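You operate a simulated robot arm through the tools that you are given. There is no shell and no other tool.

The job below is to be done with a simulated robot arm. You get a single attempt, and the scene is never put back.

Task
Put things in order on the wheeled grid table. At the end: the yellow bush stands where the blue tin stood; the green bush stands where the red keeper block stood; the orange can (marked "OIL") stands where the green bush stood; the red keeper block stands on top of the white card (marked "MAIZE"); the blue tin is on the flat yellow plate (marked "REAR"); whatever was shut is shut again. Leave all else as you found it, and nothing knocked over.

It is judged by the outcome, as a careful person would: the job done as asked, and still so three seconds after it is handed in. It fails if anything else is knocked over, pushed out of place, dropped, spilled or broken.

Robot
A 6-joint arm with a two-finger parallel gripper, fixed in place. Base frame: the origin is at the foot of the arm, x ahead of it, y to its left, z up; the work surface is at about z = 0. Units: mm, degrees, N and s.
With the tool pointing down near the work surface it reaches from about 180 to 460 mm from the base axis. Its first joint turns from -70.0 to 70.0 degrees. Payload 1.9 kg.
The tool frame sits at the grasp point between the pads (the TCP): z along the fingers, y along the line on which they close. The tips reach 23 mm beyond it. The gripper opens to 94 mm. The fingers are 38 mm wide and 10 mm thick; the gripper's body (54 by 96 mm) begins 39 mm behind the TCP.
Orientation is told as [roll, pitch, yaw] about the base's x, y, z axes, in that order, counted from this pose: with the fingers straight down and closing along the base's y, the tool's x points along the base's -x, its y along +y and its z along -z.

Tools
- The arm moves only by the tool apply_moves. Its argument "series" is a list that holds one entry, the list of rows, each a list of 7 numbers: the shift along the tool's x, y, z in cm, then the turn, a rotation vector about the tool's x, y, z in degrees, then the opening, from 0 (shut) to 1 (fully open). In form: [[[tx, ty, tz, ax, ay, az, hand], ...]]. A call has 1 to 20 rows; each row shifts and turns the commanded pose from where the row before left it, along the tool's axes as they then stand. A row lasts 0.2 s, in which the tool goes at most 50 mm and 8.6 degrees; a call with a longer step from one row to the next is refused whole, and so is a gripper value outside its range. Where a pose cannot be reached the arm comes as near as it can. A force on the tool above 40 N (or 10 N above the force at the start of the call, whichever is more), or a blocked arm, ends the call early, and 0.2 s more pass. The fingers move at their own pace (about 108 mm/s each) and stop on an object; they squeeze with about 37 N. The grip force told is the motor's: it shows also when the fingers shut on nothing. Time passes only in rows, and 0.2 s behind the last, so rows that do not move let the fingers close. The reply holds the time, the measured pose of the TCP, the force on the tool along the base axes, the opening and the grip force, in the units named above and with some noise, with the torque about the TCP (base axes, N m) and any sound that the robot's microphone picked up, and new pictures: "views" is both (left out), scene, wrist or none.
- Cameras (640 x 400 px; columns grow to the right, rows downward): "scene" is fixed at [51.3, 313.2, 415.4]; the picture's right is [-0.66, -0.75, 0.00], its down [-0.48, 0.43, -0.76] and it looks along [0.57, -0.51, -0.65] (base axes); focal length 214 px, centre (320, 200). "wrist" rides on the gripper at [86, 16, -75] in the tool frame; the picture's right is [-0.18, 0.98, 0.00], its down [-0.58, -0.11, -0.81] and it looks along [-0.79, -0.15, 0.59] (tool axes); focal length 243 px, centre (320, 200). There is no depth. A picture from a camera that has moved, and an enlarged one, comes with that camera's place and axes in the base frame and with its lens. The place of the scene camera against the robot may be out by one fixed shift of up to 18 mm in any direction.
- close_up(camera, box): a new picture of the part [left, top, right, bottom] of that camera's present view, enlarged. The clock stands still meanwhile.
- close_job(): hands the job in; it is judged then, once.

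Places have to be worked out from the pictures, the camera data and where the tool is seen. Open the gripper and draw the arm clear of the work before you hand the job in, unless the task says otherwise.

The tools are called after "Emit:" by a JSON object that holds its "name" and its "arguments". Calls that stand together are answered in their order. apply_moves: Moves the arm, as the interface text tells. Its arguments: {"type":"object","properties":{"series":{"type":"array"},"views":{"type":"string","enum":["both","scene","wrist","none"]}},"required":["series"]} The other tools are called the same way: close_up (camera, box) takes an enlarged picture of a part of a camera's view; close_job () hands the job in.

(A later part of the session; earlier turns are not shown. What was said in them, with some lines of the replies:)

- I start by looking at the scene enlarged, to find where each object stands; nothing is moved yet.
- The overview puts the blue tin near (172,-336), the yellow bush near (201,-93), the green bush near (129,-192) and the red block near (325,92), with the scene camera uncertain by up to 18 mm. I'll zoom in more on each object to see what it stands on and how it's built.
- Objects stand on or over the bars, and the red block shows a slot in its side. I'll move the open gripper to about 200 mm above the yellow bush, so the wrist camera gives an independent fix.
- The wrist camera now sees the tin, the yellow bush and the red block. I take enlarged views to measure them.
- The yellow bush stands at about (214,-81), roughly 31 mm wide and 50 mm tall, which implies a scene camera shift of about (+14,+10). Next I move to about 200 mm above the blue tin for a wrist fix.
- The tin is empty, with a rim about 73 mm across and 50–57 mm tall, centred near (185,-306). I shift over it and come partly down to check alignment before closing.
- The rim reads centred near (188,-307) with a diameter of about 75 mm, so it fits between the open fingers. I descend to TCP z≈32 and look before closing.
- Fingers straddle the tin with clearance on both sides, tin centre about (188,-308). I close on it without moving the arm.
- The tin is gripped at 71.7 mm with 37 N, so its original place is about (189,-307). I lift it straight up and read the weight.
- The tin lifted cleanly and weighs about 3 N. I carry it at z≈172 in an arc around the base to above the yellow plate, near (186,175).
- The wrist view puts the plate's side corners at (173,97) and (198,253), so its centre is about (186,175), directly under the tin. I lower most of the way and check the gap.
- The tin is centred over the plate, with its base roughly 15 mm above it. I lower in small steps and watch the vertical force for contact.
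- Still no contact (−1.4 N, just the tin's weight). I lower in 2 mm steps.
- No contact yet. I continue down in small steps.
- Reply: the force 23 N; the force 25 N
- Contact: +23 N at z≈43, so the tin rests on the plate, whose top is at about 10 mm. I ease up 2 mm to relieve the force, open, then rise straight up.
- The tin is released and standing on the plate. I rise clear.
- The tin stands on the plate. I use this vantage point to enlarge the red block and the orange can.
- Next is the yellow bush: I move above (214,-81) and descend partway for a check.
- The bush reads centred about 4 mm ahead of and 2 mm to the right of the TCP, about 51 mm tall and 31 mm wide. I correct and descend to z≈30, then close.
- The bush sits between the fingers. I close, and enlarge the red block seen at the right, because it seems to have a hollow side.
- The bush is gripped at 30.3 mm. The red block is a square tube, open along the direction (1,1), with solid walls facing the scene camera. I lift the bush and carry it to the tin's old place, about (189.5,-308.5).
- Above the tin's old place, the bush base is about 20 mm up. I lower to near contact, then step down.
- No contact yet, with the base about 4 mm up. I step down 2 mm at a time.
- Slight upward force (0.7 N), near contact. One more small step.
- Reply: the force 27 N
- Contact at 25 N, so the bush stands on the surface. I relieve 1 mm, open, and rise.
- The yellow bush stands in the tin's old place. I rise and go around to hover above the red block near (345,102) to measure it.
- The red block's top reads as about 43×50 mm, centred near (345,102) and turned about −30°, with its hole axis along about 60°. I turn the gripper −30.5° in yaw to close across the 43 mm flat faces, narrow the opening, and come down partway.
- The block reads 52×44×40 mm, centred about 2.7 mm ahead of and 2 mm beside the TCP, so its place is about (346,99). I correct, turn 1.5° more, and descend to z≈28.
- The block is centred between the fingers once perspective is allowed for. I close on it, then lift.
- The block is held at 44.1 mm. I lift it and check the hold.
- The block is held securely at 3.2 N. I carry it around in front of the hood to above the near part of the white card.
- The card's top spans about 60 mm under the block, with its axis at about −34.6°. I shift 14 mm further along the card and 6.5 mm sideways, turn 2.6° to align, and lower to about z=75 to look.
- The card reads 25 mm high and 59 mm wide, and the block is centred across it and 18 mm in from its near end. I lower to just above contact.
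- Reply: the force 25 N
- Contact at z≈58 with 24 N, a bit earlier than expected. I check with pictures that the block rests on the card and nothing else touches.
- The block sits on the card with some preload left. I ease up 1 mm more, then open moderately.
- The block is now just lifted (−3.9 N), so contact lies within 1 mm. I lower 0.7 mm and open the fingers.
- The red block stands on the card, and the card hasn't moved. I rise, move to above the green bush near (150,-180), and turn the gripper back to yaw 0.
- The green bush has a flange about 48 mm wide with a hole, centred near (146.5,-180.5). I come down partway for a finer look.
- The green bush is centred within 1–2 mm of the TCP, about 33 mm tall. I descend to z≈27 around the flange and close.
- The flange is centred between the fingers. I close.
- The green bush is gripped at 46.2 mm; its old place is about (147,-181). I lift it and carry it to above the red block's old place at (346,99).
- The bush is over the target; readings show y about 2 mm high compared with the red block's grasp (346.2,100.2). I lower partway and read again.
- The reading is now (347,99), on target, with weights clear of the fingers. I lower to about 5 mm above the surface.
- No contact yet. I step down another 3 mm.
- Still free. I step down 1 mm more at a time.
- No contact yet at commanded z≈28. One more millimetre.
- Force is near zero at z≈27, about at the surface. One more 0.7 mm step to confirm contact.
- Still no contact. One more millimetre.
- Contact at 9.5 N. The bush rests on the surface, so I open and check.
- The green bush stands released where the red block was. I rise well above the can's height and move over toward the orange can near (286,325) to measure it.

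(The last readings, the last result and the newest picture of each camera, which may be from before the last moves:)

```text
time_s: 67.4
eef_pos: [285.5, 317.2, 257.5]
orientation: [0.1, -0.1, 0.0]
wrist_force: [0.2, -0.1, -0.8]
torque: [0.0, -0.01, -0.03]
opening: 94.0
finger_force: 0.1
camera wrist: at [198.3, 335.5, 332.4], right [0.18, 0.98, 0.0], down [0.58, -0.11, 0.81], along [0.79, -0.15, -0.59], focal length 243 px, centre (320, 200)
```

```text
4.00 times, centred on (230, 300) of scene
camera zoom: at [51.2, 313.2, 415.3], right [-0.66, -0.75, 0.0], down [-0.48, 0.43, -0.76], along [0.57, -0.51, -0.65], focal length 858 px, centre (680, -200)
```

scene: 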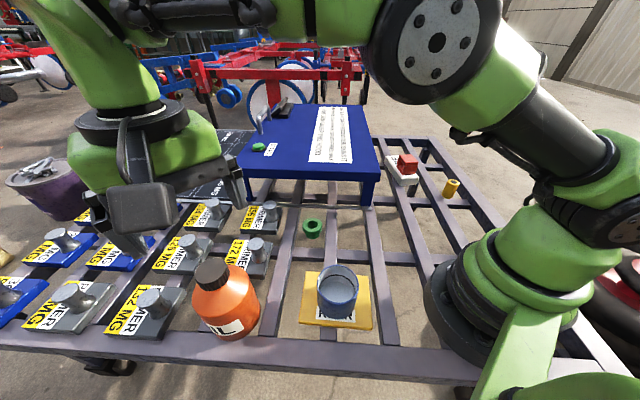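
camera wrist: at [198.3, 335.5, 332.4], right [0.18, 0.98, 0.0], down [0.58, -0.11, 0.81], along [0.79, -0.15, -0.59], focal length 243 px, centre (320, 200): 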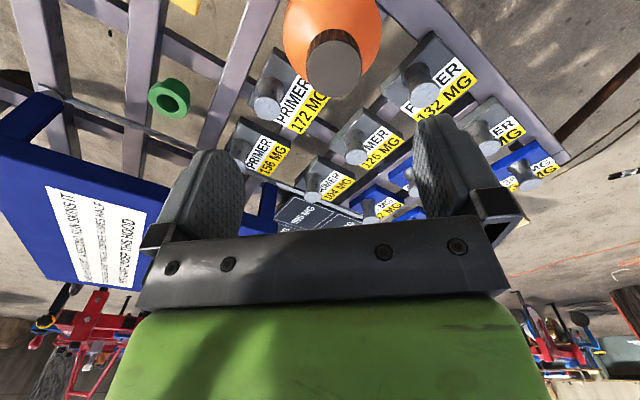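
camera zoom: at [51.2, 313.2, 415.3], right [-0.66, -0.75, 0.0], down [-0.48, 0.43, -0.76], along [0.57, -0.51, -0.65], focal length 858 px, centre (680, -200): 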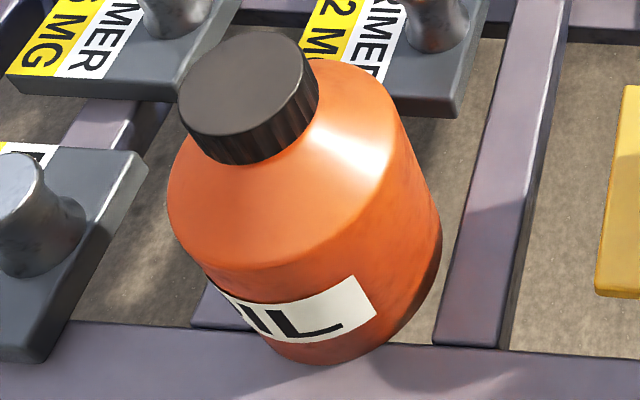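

The can's cap top is near (288,330) at z≈150. The cap is about 42 mm wide, while the body (about 86 mm) lies too far below the palm to grip, so the cap is the hold. I lower over it to check.

Emit:
{"name": "apply_moves", "arguments": {"series": [[[-0.2, 1.1, 0, 0, 0, 0, 1], [0, 0, 2.8, 0, 0, 0, 0.8], [0, 0, 2.8, 0, 0, 0, 0.8], [0, 0, 0, 0, 0, 0, 0.8]]], "views": "both"}}

Emit:
{"name": "close_up", "arguments": {"camera": "wrist", "box": [220, 0, 420, 180]}}

```text
time_s: 68.4
eef_pos: [288.0, 330.0, 200.9]
orientation: [0.1, 0.0, 0.1]
wrist_force: [0.5, 0.1, -0.1]
torque: [-0.02, -0.02, -0.03]
opening: 75.1
finger_force: 0.1
camera wrist: at [201.1, 347.2, 276.1], right [0.18, 0.98, 0.0], down [0.58, -0.11, 0.81], along [0.79, -0.15, -0.59], focal length 243 px, centre (320, 200)
```

scene: 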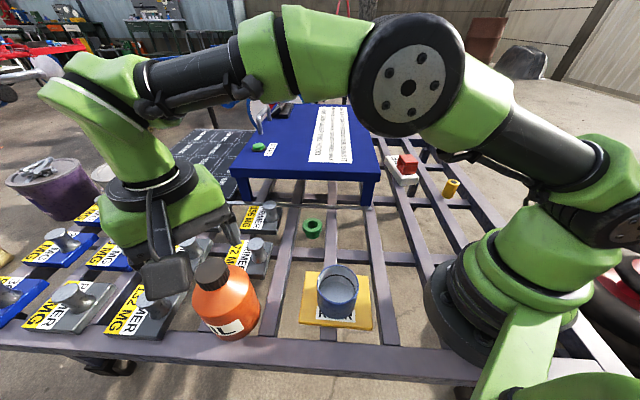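
wrist: 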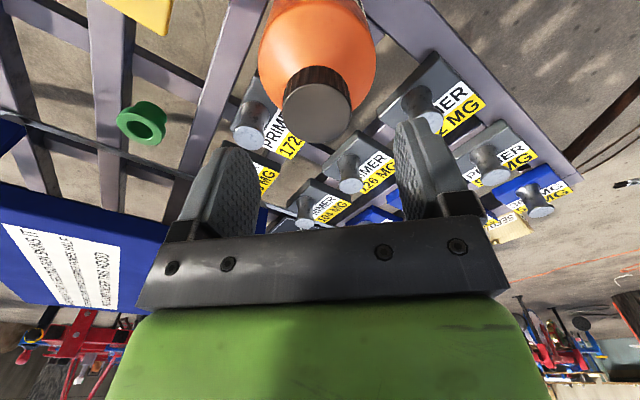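

```text
2.22 times, centred on (320, 90) of wrist
camera zoom: at [201.1, 347.2, 276.1], right [0.18, 0.98, 0.0], down [0.58, -0.11, 0.81], along [0.79, -0.15, -0.59], focal length 539 px, centre (320, 444)
```

zoom: 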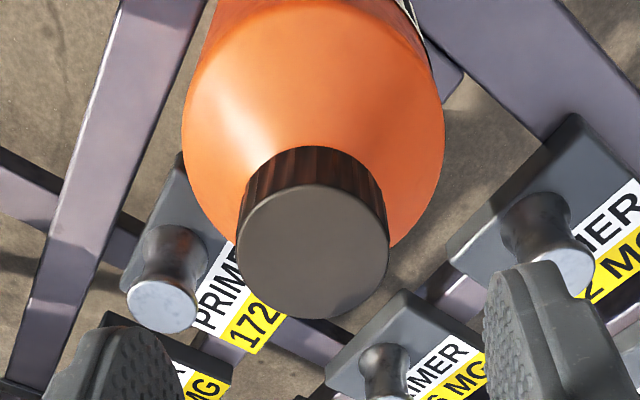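

The cap reads z≈130–150 and about 41 mm wide, centred within 2 mm of the TCP. I lower to TCP z≈155, so the tips sit just above the shoulder, and check force before closing.

Emit:
{"name": "apply_moves", "arguments": {"series": [[[0, -0.1, 2.0, 0, 0, 0, 0.7], [0, 0, 1.5, 0, 0, 0, 0.7], [0, 0, 1.0, 0, 0, 0, 0.7], [0, 0, 0, 0, 0, 0, 0.7]]], "views": "both"}}

Emit:
{"name": "close_up", "arguments": {"camera": "scene", "box": [140, 200, 280, 340]}}

```text
time_s: 69.4
eef_pos: [288.0, 330.4, 155.3]
orientation: [0.1, 0.0, -0.1]
wrist_force: [0.5, -0.1, 0.4]
torque: [-0.02, 0.04, 0.03]
opening: 65.5
finger_force: 0.1
camera wrist: at [201.4, 346.7, 230.9], right [0.18, 0.98, 0.0], down [0.58, -0.11, 0.81], along [0.79, -0.15, -0.59], focal length 243 px, centre (320, 200)
```

scene: 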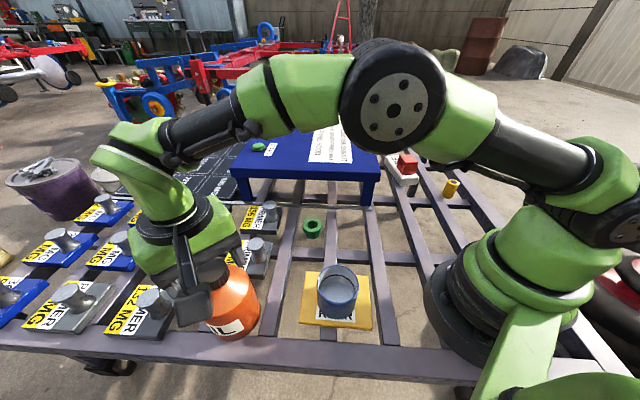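
wrist: 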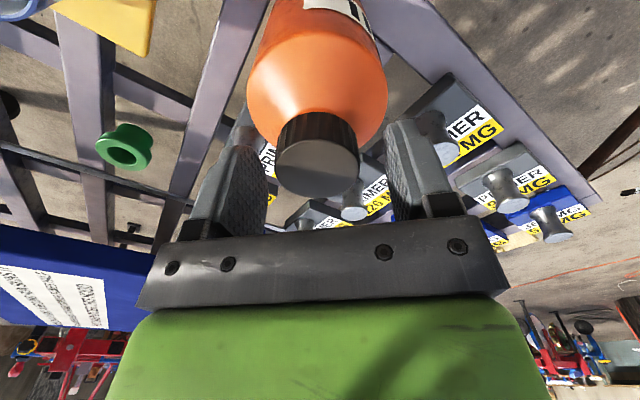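

```text
2.86 times, centred on (210, 270) of scene
camera zoom: at [51.3, 313.2, 415.4], right [-0.66, -0.75, 0.0], down [-0.48, 0.43, -0.76], along [0.57, -0.51, -0.65], focal length 613 px, centre (634, 0)
```

zoom: 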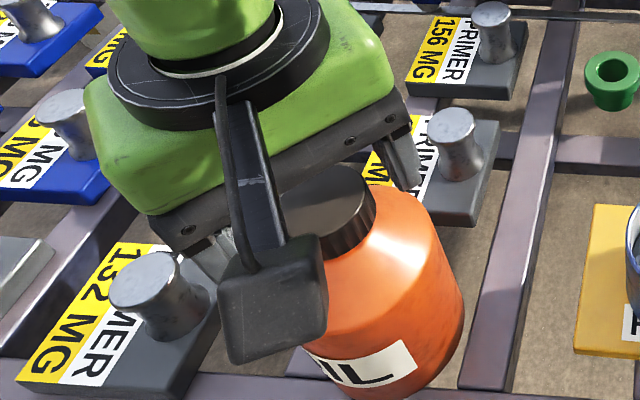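

The tips sit beside the cap, clear of the shoulder, with no force. I close on the cap.

Emit:
{"name": "apply_moves", "arguments": {"series": [[[0, 0, 0, 0, 0, 0, 0.55], [0, 0, 0, 0, 0, 0, 0.4], [0, 0, 0, 0, 0, 0, 0], [0, 0, 0, 0, 0, 0, 0]]], "views": "wrist"}}

```text
time_s: 70.4
eef_pos: [288.4, 329.7, 155.2]
orientation: [0.1, -0.1, 0.1]
wrist_force: [-0.7, -2.0, 2.1]
torque: [-0.11, 0.0, -0.02]
opening: 39.2
finger_force: 37.4
camera wrist: at [201.4, 346.7, 231.2], right [0.18, 0.98, 0.0], down [0.58, -0.11, 0.81], along [0.79, -0.15, -0.59], focal length 243 px, centre (320, 200)
```

wrist: 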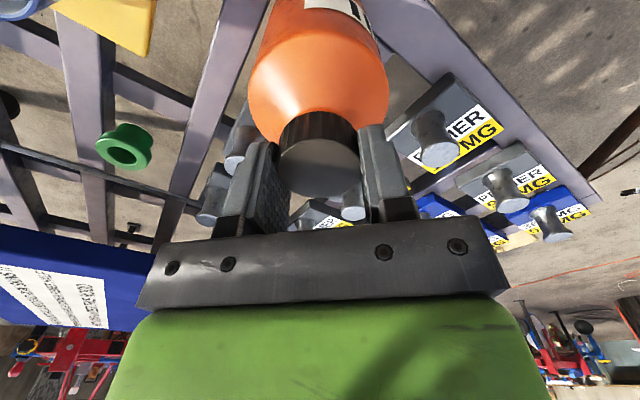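

The cap is gripped at 39.2 mm. I lift only about 15 mm at first to see whether the whole can comes along, and read the weight.

Emit:
{"name": "apply_moves", "arguments": {"series": [[[0, 0, -0.3, 0, 0, 0, 0], [0, 0, -0.5, 0, 0, 0, 0], [0, 0, -0.7, 0, 0, 0, 0], [0, 0, 0, 0, 0, 0, 0]]], "views": "both"}}

Emit:
{"name": "close_up", "arguments": {"camera": "scene", "box": [140, 200, 280, 340]}}

```text
time_s: 71.4
eef_pos: [288.5, 329.7, 171.1]
orientation: [0.1, 0.0, -0.1]
wrist_force: [0.3, -0.6, -6.5]
torque: [0.03, -0.02, -0.05]
opening: 39.6
finger_force: 37.3
camera wrist: at [201.8, 346.7, 246.3], right [0.18, 0.98, 0.0], down [0.58, -0.11, 0.81], along [0.79, -0.15, -0.59], focal length 243 px, centre (320, 200)
```

scene: 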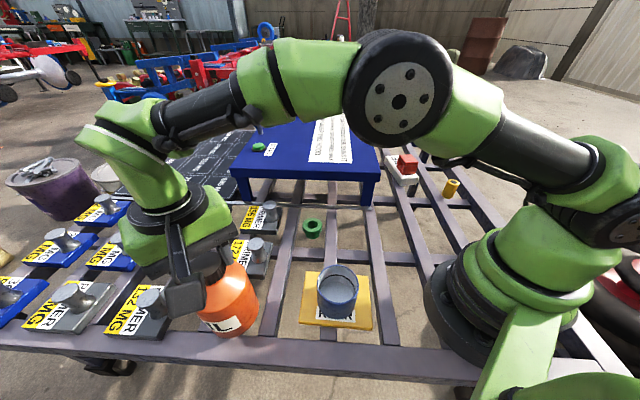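
wrist: 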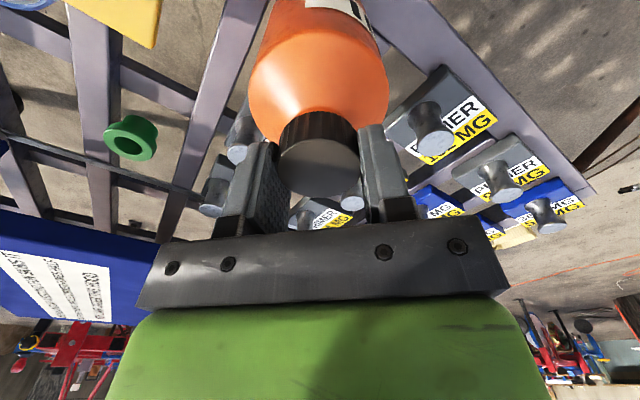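

```text
2.86 times, centred on (210, 270) of scene
camera zoom: at [51.3, 313.2, 415.3], right [-0.66, -0.75, 0.0], down [-0.48, 0.43, -0.76], along [0.57, -0.51, -0.65], focal length 613 px, centre (634, 0)
```

zoom: 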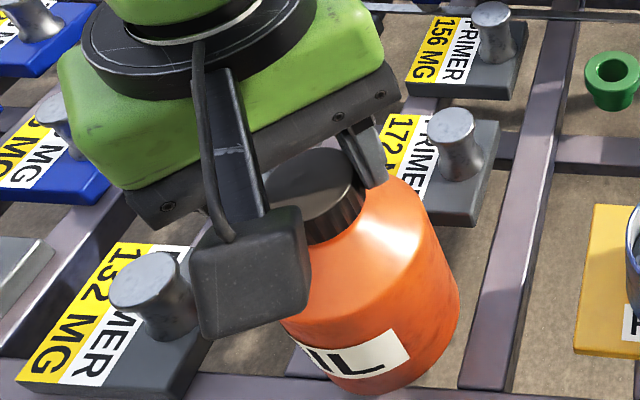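

The whole can comes up with the cap (6.5 N) and hangs upright. I raise it to clear everything and carry it slowly in an arc in front of the hood.

Emit:
{"name": "apply_moves", "arguments": {"series": [[[0, 0, -3, 0, 0, 0, 0], [0, 0, -3, 0, 0, 0, 0], [0, 0, -3, 0, 0, 0, 0], [0.166, -2.978, 0, 0, 0, 0, 0], [0.166, -2.978, 0, 0, 0, 0, 0], [0.166, -2.978, 0, 0, 0, 0, 0], [0.166, -2.978, 0, 0, 0, 0, 0], [0.166, -2.978, 0, 0, 0, 0, 0], [0.5, -3.0, 0, 0, 0, 0, 0], [0.5, -3.0, 0, 0, 0, 0, 0], [0.5, -3.0, 0, 0, 0, 0, 0], [0.5, -3.0, 0, 0, 0, 0, 0], [0.5, -3.0, 0, 0, 0, 0, 0], [1.0, -2.75, 0, 0, 0, 0, 0], [1.0, -2.75, 0, 0, 0, 0, 0], [1.0, -2.75, 0, 0, 0, 0, 0], [1.0, -2.75, 0, 0, 0, 0, 0], [0, 0, 0, 0, 0, 0, 0]]], "views": "both"}}

```text
time_s: 75.2
eef_pos: [215.6, -78.4, 260.1]
orientation: [0.1, -0.1, 0.1]
wrist_force: [-0.2, 0.1, -5.7]
torque: [-0.02, -0.01, 0.01]
opening: 39.3
finger_force: 37.0
camera wrist: at [127.6, -61.6, 335.6], right [0.18, 0.98, 0.0], down [0.58, -0.11, 0.81], along [0.79, -0.15, -0.59], focal length 243 px, centre (320, 200)
```

scene: 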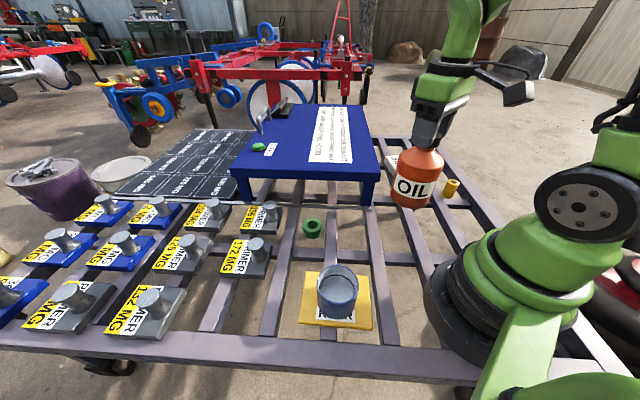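
wrist: 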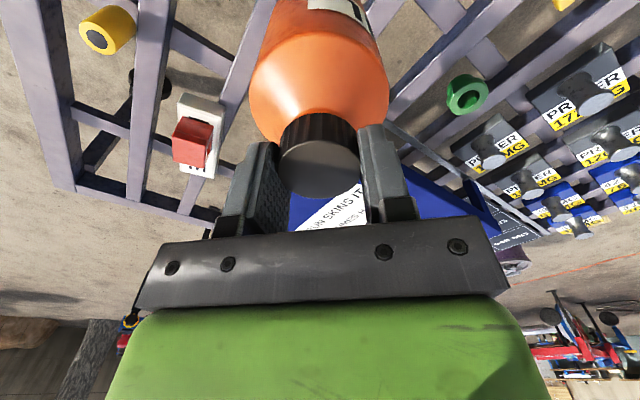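

The can hangs upright and everything else is in place. I move to above the green bush's old place at (147,-181) and lower most of the way.

Emit:
{"name": "apply_moves", "arguments": {"series": [[[1.6925, -2.52, 0, 0, 0, 0, 0], [1.6925, -2.52, 0, 0, 0, 0, 0], [1.6925, -2.52, 0, 0, 0, 0, 0], [1.6925, -2.52, 0, 0, 0, 0, 0], [0, 0, 0, 0, 0, 0, 0], [0, 0, 2.5, 0, 0, 0, 0], [0, 0, 2.5, 0, 0, 0, 0], [0, 0, 2.0, 0, 0, 0, 0], [0, 0, 0, 0, 0, 0, 0]]], "views": "both"}}

Emit:
{"name": "close_up", "arguments": {"camera": "scene", "box": [370, 120, 510, 250]}}

```text
time_s: 77.2
eef_pos: [147.2, -182.3, 188.4]
orientation: [0.1, -0.1, 0.0]
wrist_force: [0.6, 0.1, -6.5]
torque: [-0.01, 0.03, 0.0]
opening: 39.3
finger_force: 36.4
camera wrist: at [60.5, -165.0, 265.3], right [0.18, 0.98, 0.0], down [0.58, -0.11, 0.81], along [0.79, -0.15, -0.59], focal length 243 px, centre (320, 200)
```

scene: 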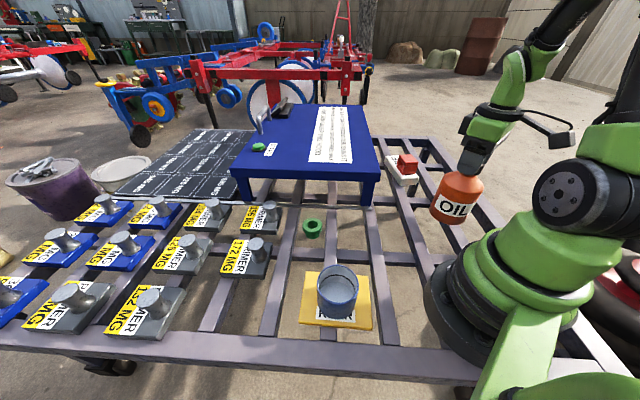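
wrist: 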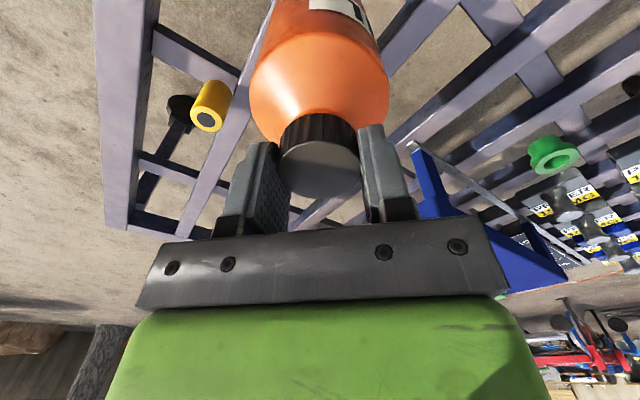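

```text
3.08 times, centred on (440, 185) of scene
camera zoom: at [51.3, 313.2, 415.4], right [-0.66, -0.75, 0.0], down [-0.48, 0.43, -0.76], along [0.57, -0.51, -0.65], focal length 660 px, centre (-49, 246)
```

zoom: 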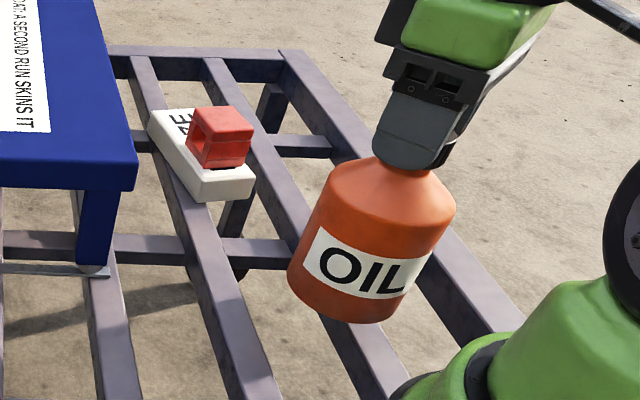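

The can is upright above its target, base about 35 mm up and clear of the robot base. I lower to about 6 mm above the surface.

Emit:
{"name": "apply_moves", "arguments": {"series": [[[0, 0, 1.5, 0, 0, 0, 0], [0, 0, 1.0, 0, 0, 0, 0], [0, 0, 0.4, 0, 0, 0, 0], [0, 0, 0, 0, 0, 0, 0]]], "views": "none"}}

```text
time_s: 78.2
eef_pos: [146.6, -179.8, 159.7]
orientation: [0.1, -0.1, 0.0]
wrist_force: [-0.6, -0.4, -5.9]
torque: [-0.03, 0.0, -0.04]
opening: 39.0
finger_force: 36.8
```

No contact yet (−5.9 N is its weight). I step down 3 mm.

Emit:
{"name": "apply_moves", "arguments": {"series": [[[0, 0, 0.15, 0, 0, 0, 0], [0, 0, 0.15, 0, 0, 0, 0], [0, 0, 0, 0, 0, 0, 0]]], "views": "none"}}

```text
time_s: 79.0
eef_pos: [146.2, -180.2, 157.4]
orientation: [0.1, -0.1, 0.0]
wrist_force: [-0.5, 0.4, -6.0]
torque: [0.0, 0.01, -0.02]
opening: 39.4
finger_force: 36.9
```

Still hanging free. One 1.5 mm step.

Emit:
{"name": "apply_moves", "arguments": {"series": [[[0, 0, 0.15, 0, 0, 0, 0], [0, 0, 0, 0, 0, 0, 0]]], "views": "none"}}

```text
time_s: 79.6
eef_pos: [147.1, -178.9, 157.0]
orientation: [0.0, 0.0, 0.0]
wrist_force: [-1.7, -1.1, -1.3]
torque: [0.02, 0.03, -0.01]
opening: 38.8
finger_force: 36.6
```

The carried weight is dropping (−1.3 N), so the base is touching. One more 0.7 mm to seat it.

Emit:
{"name": "apply_moves", "arguments": {"series": [[[0, 0, 0.07, 0, 0, 0, 0], [0, 0, 0, 0, 0, 0, 0]]], "views": "both"}}

Emit:
{"name": "close_up", "arguments": {"camera": "scene", "box": [370, 120, 510, 250]}}

```text
time_s: 80.2
eef_pos: [146.2, -180.8, 155.9]
orientation: [0.1, -0.1, -0.1]
wrist_force: [-6.8, 7.3, 35.9]
torque: [0.24, 0.23, 0.02]
opening: 39.3
finger_force: 36.7
camera wrist: at [59.8, -162.9, 230.9], right [0.18, 0.98, 0.0], down [0.58, -0.11, 0.81], along [0.79, -0.15, -0.59], focal length 243 px, centre (320, 200)
```

scene: 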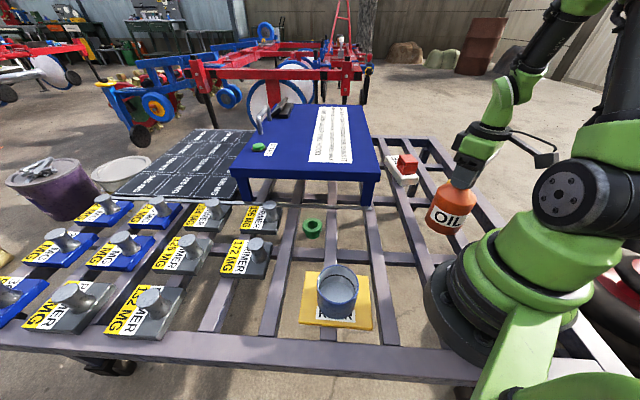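
wrist: 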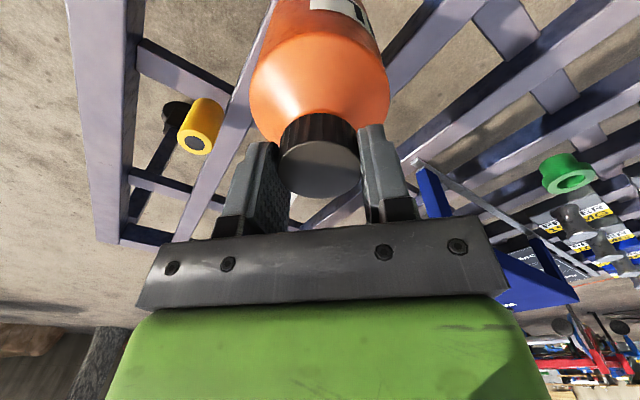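

```text
3.08 times, centred on (440, 185) of scene
camera zoom: at [51.2, 313.2, 415.3], right [-0.66, -0.75, 0.0], down [-0.48, 0.43, -0.76], along [0.57, -0.51, -0.65], focal length 660 px, centre (-49, 246)
```

zoom: 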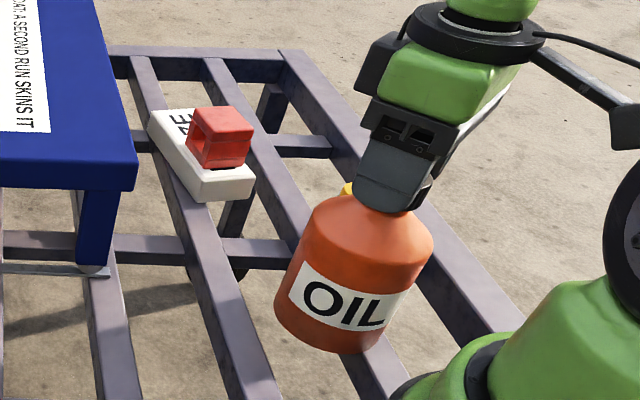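

Contact is firm (36 N), so the can is seated. I ease up 1 mm to relieve it before opening.

Emit:
{"name": "apply_moves", "arguments": {"series": [[[0, 0, -0.08, 0, 0, 0, 0], [0, 0, 0, 0, 0, 0, 0]]], "views": "none"}}

```text
time_s: 80.8
eef_pos: [146.4, -179.3, 155.8]
orientation: [0.1, -0.1, 0.0]
wrist_force: [0.4, 1.4, -1.8]
torque: [0.06, -0.07, -0.01]
opening: 39.2
finger_force: 37.3
```

The load is nearly neutral, with the can on the surface. I open the fingers.

Emit:
{"name": "apply_moves", "arguments": {"series": [[[0, 0, 0, 0, 0, 0, 0.6], [0, 0, 0, 0, 0, 0, 0.75], [0, 0, 0, 0, 0, 0, 0.75]]], "views": "both"}}

```text
time_s: 81.6
eef_pos: [146.0, -180.2, 156.3]
orientation: [0.1, -0.1, -0.1]
wrist_force: [-1.1, 0.9, -0.2]
torque: [0.03, -0.01, -0.01]
opening: 70.3
finger_force: 0.1
camera wrist: at [59.7, -163.2, 231.6], right [0.18, 0.98, 0.0], down [0.58, -0.11, 0.81], along [0.79, -0.15, -0.59], focal length 243 px, centre (320, 200)
```

scene: 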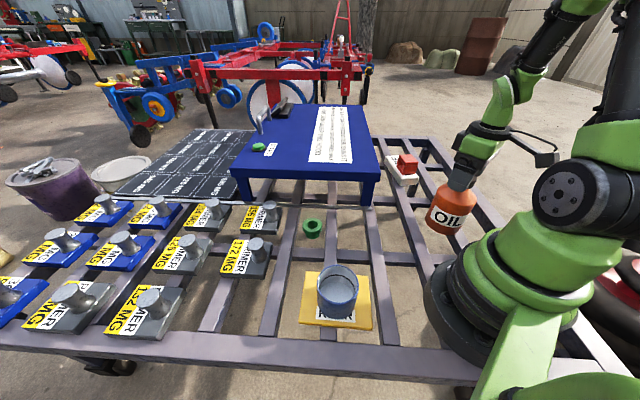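
wrist: 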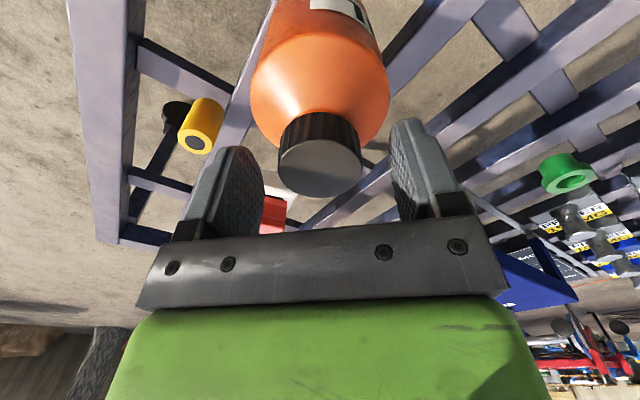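

The can stands free. I rise straight up, well above the can, and look the scene over.

Emit:
{"name": "apply_moves", "arguments": {"series": [[[0, 0, -2, 0, 0, 0, 0.75], [0, 0, -3, 0, 0, 0, 0.75], [0, 0, -4, 0, 0, 0, 0.75], [0, 0, -4, 0, 0, 0, 1], [-2.5, 3.5, 0, 0, 0, 0, 1], [-2.5, 3.5, 0, 0, 0, 0, 1], [-2.5, 3.5, 0, 0, 0, 0, 1], [-2.5, 3.5, 0, 0, 0, 0, 1], [0, 0, 0, 0, 0, 0, 1]]], "views": "both"}}

Emit:
{"name": "close_up", "arguments": {"camera": "scene", "box": [370, 130, 490, 245]}}

Emit:
{"name": "close_up", "arguments": {"camera": "scene", "box": [180, 190, 400, 340]}}

```text
time_s: 83.6
eef_pos: [245.5, -42.1, 287.0]
orientation: [-0.1, 0.0, 0.0]
wrist_force: [-0.8, -0.1, -0.4]
torque: [0.0, 0.0, 0.01]
opening: 94.3
finger_force: 0.1
camera wrist: at [159.3, -24.8, 361.9], right [0.18, 0.98, 0.0], down [0.58, -0.11, 0.81], along [0.79, -0.15, -0.59], focal length 243 px, centre (320, 200)
```

scene: 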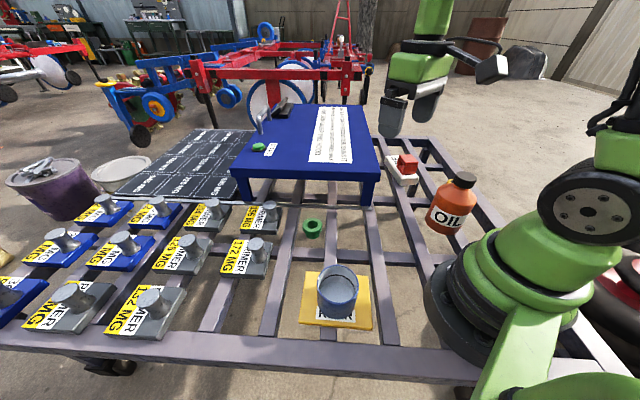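
wrist: 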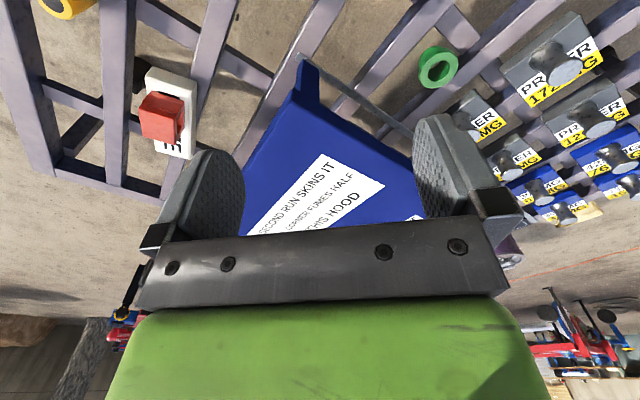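

```text
3.48 times, centred on (430, 188) of scene
camera zoom: at [51.3, 313.2, 415.4], right [-0.66, -0.75, 0.0], down [-0.48, 0.43, -0.76], along [0.57, -0.51, -0.65], focal length 746 px, centre (-63, 244)
```

zoom: 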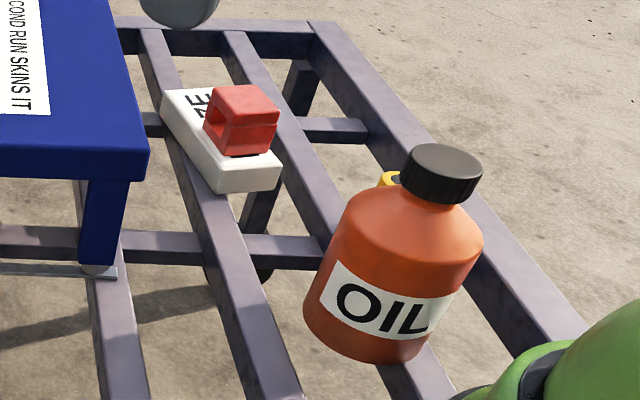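

```text
2.67 times, centred on (290, 265) of scene
camera zoom: at [51.3, 313.2, 415.4], right [-0.66, -0.75, 0.0], down [-0.48, 0.43, -0.76], along [0.57, -0.51, -0.65], focal length 572 px, centre (400, 27)
```

zoom: 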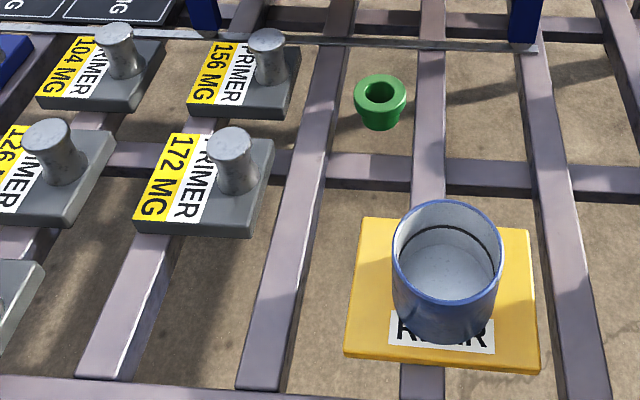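

All five items are in place by the pictures: the tin is on the plate, the yellow bush on the tin's spot and the green bush on the red block's spot. The red block is on the card, and the can, cap still on, is on the green bush's spot. The plate, card and weights haven't moved, the gripper is open and the arm is clear, so I hand the job in.

Emit:
{"name": "close_job", "arguments": {}}

```text
The job is handed in.
```

The job is done and handed in; in the final pictures everything you listed is in place and nothing is knocked over.

- **Yellow bush:** it stands where the blue tin stood. From the camera measurements it is within a few millimetres of that spot.
- **Green bush:** it stands where the red keeper block stood.
- **Orange can:** it stands where the green bush stood. I lifted it by its cap, because the body was too far below the gripper to hold. The cap is still on.
- **Red keeper block:** it sits on top of the white card, towards the end nearer the robot. The card did not move.
- **Blue tin:** it stands on the yellow plate, and the plate did not move.

Nothing needed opening, so there was nothing to shut again. The weights and the hood look untouched. The gripper is open and the arm is raised clear of the work.
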